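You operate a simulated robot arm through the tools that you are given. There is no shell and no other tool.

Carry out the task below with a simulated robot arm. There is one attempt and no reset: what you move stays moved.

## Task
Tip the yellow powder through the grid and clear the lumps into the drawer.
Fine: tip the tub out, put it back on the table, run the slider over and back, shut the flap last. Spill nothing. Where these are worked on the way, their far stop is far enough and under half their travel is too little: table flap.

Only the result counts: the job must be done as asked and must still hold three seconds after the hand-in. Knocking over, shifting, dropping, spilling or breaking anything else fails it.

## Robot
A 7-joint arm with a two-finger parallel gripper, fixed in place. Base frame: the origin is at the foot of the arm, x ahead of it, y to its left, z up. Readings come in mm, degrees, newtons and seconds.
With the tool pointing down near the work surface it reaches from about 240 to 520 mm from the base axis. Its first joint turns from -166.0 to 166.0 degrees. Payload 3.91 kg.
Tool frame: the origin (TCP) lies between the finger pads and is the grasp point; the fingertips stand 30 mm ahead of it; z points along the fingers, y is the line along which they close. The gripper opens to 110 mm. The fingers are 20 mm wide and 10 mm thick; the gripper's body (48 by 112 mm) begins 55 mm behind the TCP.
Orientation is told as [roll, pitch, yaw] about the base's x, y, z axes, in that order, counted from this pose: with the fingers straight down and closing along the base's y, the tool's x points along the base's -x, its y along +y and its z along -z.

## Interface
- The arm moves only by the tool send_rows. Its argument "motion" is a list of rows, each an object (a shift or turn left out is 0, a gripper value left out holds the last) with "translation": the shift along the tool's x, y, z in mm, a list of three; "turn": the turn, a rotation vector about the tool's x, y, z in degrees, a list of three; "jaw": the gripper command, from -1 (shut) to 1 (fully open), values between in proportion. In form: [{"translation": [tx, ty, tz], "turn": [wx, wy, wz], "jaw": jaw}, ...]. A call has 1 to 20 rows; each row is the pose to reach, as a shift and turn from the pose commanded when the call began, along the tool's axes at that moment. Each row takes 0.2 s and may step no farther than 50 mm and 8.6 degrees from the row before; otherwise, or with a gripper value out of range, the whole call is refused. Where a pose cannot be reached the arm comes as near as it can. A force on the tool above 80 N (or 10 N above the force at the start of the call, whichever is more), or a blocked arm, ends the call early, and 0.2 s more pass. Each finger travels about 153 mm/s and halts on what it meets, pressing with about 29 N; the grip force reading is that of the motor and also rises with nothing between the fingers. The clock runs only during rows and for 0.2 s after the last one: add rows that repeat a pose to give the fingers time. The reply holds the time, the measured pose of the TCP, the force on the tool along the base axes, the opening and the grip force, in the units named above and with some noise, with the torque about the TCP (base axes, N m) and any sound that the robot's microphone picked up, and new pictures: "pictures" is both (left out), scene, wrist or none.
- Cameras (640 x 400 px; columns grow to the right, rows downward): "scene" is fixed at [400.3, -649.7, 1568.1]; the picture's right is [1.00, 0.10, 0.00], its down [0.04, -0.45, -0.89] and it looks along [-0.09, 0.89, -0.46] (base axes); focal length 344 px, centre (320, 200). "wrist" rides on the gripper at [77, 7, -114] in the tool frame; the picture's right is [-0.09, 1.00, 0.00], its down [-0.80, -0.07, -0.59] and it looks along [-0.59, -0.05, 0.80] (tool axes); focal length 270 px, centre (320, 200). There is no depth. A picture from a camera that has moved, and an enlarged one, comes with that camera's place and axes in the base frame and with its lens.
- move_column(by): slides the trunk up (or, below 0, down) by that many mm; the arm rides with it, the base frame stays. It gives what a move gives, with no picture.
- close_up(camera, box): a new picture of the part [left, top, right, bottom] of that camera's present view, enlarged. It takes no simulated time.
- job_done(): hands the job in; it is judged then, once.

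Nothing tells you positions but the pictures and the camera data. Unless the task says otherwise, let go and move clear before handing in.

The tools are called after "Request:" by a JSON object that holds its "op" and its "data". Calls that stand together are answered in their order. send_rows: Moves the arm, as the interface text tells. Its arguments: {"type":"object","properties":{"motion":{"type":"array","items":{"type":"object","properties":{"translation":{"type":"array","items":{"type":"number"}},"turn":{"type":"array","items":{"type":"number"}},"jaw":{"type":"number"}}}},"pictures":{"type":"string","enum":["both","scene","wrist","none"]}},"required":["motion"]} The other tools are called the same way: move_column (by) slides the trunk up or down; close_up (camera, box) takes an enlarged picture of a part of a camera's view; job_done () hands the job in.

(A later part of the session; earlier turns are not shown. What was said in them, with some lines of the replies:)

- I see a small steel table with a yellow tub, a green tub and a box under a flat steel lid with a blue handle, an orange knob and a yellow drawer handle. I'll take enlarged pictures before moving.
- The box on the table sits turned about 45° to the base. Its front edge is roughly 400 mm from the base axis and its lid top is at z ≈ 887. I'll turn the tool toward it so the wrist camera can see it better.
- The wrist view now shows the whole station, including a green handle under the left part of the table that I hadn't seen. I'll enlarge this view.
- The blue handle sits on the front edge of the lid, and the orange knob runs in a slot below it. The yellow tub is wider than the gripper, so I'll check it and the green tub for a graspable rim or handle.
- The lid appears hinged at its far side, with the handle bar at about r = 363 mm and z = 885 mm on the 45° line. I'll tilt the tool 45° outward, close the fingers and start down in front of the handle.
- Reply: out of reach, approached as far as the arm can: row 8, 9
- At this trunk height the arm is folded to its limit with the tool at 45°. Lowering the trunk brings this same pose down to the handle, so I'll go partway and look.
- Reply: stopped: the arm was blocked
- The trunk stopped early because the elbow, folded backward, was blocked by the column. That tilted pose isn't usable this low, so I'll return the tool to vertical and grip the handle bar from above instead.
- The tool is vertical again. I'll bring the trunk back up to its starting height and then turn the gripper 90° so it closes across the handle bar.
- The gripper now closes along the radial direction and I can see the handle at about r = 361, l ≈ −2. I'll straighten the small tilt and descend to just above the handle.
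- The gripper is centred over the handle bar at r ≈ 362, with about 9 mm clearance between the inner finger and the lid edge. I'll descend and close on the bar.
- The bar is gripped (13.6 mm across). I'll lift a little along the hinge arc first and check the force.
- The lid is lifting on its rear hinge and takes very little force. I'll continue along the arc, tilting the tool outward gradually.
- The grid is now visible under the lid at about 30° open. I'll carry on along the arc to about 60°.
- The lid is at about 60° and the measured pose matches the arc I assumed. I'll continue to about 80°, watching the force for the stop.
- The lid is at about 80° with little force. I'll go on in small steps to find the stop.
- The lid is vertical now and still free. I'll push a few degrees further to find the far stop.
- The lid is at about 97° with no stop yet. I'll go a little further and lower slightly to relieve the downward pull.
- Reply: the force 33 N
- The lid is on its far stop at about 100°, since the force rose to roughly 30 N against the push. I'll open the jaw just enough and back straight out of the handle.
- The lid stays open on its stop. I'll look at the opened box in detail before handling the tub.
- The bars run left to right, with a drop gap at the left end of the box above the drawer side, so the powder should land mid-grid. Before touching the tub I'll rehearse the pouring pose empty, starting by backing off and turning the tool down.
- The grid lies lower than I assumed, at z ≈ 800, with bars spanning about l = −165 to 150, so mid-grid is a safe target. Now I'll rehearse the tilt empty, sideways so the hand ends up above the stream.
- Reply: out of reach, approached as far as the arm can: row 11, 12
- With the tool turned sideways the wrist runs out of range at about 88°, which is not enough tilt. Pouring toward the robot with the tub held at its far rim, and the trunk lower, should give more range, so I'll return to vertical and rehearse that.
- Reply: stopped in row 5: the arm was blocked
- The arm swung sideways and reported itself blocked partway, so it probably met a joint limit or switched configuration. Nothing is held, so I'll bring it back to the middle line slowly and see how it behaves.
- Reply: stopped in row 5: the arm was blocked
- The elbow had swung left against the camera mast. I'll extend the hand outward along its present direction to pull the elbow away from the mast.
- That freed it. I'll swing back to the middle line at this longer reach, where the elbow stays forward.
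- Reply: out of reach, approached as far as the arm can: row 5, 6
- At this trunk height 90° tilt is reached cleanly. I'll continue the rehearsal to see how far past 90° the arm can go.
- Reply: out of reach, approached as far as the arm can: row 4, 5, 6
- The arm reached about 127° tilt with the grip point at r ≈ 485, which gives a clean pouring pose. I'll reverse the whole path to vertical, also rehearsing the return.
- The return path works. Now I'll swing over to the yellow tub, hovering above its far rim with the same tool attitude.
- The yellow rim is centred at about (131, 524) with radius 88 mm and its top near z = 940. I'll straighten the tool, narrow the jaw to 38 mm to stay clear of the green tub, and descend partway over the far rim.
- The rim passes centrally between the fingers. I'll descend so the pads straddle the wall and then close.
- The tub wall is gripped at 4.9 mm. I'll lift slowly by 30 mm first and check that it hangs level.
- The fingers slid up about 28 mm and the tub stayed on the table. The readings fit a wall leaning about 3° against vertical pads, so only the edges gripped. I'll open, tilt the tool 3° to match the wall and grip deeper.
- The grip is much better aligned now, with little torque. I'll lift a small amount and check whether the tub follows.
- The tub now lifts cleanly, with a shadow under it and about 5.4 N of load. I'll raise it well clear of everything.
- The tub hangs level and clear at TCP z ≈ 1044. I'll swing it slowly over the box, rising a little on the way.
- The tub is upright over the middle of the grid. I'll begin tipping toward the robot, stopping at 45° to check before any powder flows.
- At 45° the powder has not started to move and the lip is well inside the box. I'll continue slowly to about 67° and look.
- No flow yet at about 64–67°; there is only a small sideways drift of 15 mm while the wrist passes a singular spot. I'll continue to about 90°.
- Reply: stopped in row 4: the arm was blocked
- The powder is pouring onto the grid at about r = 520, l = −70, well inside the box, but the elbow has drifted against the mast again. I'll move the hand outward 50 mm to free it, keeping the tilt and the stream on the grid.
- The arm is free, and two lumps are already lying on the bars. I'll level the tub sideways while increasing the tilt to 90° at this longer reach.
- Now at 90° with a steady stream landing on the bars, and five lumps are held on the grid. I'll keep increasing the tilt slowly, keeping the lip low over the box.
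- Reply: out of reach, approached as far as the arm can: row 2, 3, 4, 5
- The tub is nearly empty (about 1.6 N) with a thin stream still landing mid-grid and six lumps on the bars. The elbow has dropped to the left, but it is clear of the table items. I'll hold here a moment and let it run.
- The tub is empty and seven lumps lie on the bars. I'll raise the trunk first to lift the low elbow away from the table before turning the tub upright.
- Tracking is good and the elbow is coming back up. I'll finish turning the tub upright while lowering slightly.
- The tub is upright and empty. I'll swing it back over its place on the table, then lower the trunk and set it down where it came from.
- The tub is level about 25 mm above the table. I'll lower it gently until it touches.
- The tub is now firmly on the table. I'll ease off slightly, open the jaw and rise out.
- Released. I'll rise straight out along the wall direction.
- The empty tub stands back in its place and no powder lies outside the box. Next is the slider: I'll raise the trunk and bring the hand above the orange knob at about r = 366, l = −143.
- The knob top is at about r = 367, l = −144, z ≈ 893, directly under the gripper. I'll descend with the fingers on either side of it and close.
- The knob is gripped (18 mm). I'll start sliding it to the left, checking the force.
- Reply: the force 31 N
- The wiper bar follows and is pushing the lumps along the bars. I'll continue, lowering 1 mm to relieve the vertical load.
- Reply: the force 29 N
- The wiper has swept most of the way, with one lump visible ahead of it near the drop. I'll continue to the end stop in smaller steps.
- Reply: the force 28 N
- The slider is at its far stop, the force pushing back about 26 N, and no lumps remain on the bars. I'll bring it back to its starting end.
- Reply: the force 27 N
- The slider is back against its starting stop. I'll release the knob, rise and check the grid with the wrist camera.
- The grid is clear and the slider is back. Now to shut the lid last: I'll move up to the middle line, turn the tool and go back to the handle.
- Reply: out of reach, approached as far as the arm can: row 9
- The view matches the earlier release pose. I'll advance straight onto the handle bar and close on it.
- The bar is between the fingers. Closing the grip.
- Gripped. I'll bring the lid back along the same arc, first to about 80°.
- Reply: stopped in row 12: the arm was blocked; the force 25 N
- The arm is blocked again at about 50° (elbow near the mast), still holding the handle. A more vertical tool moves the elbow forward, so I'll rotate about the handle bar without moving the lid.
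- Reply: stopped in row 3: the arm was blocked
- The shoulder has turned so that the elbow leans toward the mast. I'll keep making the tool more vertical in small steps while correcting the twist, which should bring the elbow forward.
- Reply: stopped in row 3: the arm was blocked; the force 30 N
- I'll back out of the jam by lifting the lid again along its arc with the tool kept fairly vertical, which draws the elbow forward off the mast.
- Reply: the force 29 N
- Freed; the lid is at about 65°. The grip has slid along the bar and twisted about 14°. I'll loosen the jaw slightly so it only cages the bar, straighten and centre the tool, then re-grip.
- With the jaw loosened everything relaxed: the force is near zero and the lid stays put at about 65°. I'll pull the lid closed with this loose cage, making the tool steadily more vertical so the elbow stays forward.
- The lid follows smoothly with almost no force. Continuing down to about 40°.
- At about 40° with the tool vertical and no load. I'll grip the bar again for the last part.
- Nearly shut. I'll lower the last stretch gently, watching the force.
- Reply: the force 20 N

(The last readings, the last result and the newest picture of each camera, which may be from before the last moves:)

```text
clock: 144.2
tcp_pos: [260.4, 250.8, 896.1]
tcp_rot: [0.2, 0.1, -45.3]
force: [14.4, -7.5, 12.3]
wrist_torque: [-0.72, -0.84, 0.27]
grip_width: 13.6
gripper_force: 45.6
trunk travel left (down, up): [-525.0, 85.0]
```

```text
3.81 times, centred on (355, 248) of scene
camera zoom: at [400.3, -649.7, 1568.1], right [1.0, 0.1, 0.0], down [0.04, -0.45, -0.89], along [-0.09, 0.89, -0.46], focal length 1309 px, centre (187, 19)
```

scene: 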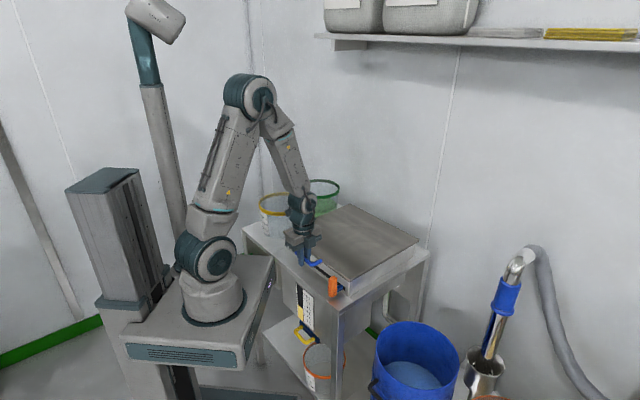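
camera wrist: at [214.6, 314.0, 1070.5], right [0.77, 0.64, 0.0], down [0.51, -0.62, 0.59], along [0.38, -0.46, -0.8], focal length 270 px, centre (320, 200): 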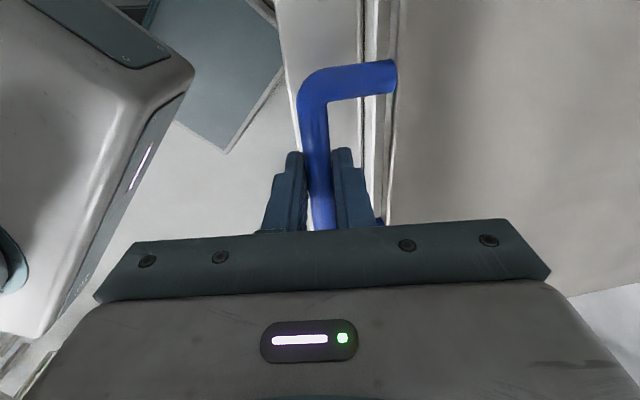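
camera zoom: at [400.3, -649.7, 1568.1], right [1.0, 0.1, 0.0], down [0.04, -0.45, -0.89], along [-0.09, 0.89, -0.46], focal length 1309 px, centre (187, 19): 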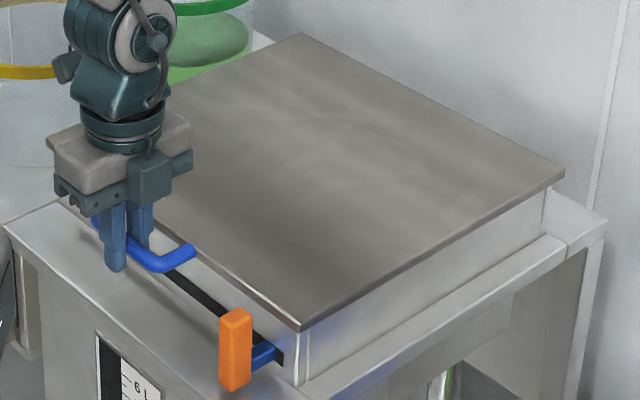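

The lid is shut: it sits flush and pushes back at 12 N. I'll open the jaw and rise straight out of the handle.

Request:
{"op": "send_rows", "data": {"motion": [{"translation": [0, 0, 0], "jaw": -0.38}, {"translation": [0, 0, 0], "jaw": -0.38}, {"translation": [0, 0, 0], "jaw": -0.38}, {"translation": [0, 0, -15]}, {"translation": [0, 0, -35]}, {"translation": [0, 0, -60]}, {"translation": [0, 0, -100]}, {"translation": [0, 0, -145]}, {"translation": [0, 0, -190]}, {"translation": [0, 0, -230]}, {"translation": [0, 0, -230]}], "pictures": "both"}}

Request:
{"op": "close_up", "data": {"camera": "scene", "box": [235, 165, 435, 305]}}

Request:
{"op": "close_up", "data": {"camera": "scene", "box": [230, 240, 480, 400]}}

Request:
{"op": "close_up", "data": {"camera": "wrist", "box": [230, 0, 480, 160]}}

```text
clock: 146.6
tcp_pos: [259.9, 249.2, 1127.1]
tcp_rot: [0.1, 0.1, -45.2]
force: [0.4, 0.4, -0.7]
wrist_torque: [0.02, 0.0, -0.01]
grip_width: 34.3
gripper_force: 0.0
trunk travel left (down, up): [-525.0, 85.0]
camera wrist: at [209.5, 308.8, 1241.6], right [0.77, 0.64, 0.0], down [0.51, -0.62, 0.59], along [0.38, -0.46, -0.8], focal length 270 px, centre (320, 200)
```

scene: 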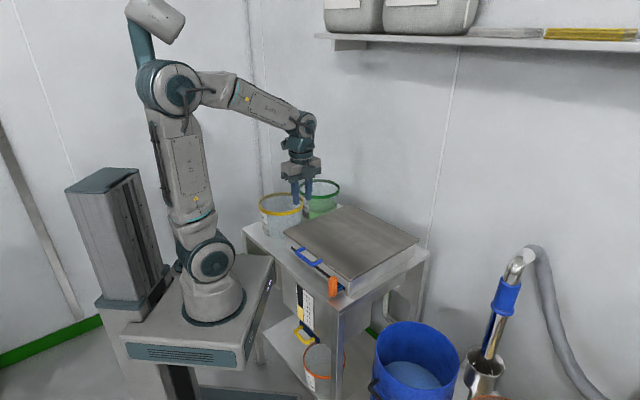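
wrist: 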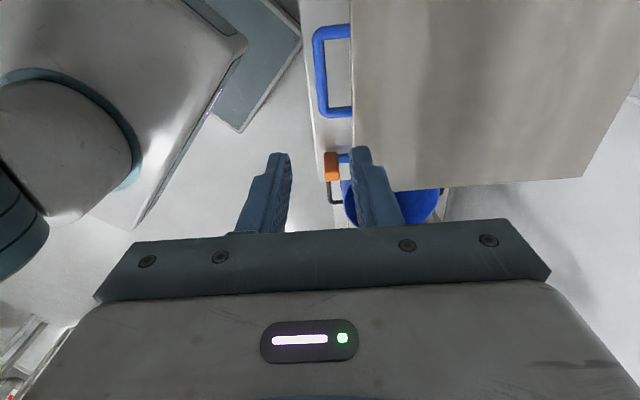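

```text
2.86 times, centred on (335, 235) of scene
camera zoom: at [400.3, -649.7, 1568.1], right [1.0, 0.1, 0.0], down [0.04, -0.45, -0.89], along [-0.09, 0.89, -0.46], focal length 982 px, centre (277, 100)
```

zoom: 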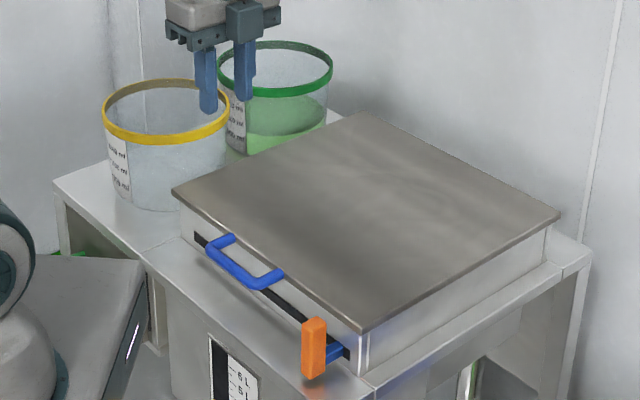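

```text
2.50 times, centred on (355, 320) of scene
camera zoom: at [400.3, -649.7, 1568.1], right [1.0, 0.1, 0.0], down [0.04, -0.45, -0.89], along [-0.09, 0.89, -0.46], focal length 859 px, centre (232, -100)
```

zoom: 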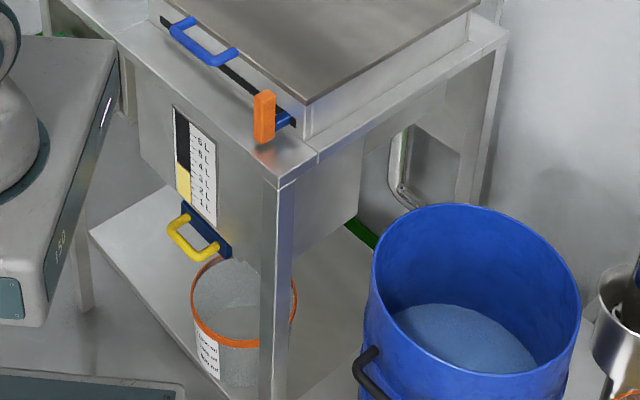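

```text
2.50 times, centred on (355, 80) of wrist
camera zoom: at [209.5, 308.8, 1241.6], right [0.77, 0.64, 0.0], down [0.51, -0.62, 0.59], along [0.38, -0.46, -0.8], focal length 676 px, centre (232, 500)
```

zoom: 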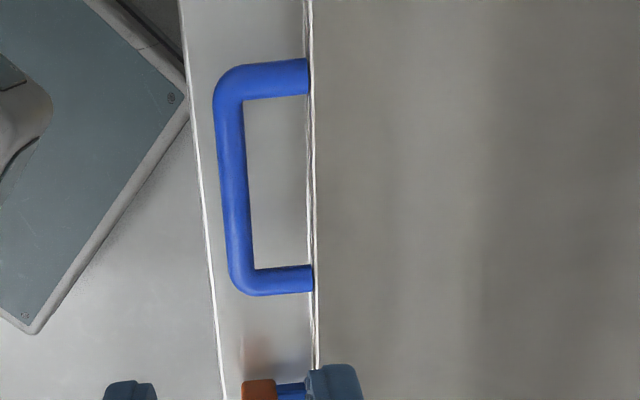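

The lid is shut, the slider is back at its start, the empty tub stands on the table, and the grid was clear of lumps before I closed it. I see no powder outside the box. The hand is clear, so I'm handing the job in.

Request:
{"op": "job_done", "data": {}}

```text
The job is handed in.
```

The job is done and handed in:

- **Powder:** the yellow powder went through the grid. I saw none outside the box.
- **Tub:** it is empty and back in its place on the table.
- **Slider:** I ran it to its far stop and back to its start. All seven lumps left the grid at the drawer end. I did not open the drawer to see them inside.
- **Flap:** it was opened to its far stop before pouring and shut last. It sits flush.

Two things went less smoothly than planned:

- **Arm against its camera mast:** it touched the mast several times. Once was mid-pour, and the stream stayed on the grid. Another was while closing the flap. I freed the arm each time, and the pictures showed nothing else moved or knocked over.
- **First lift of the tub:** the grip slipped, so I re-gripped deeper before lifting. The tub shifted about 9 mm on the table during that first grip.
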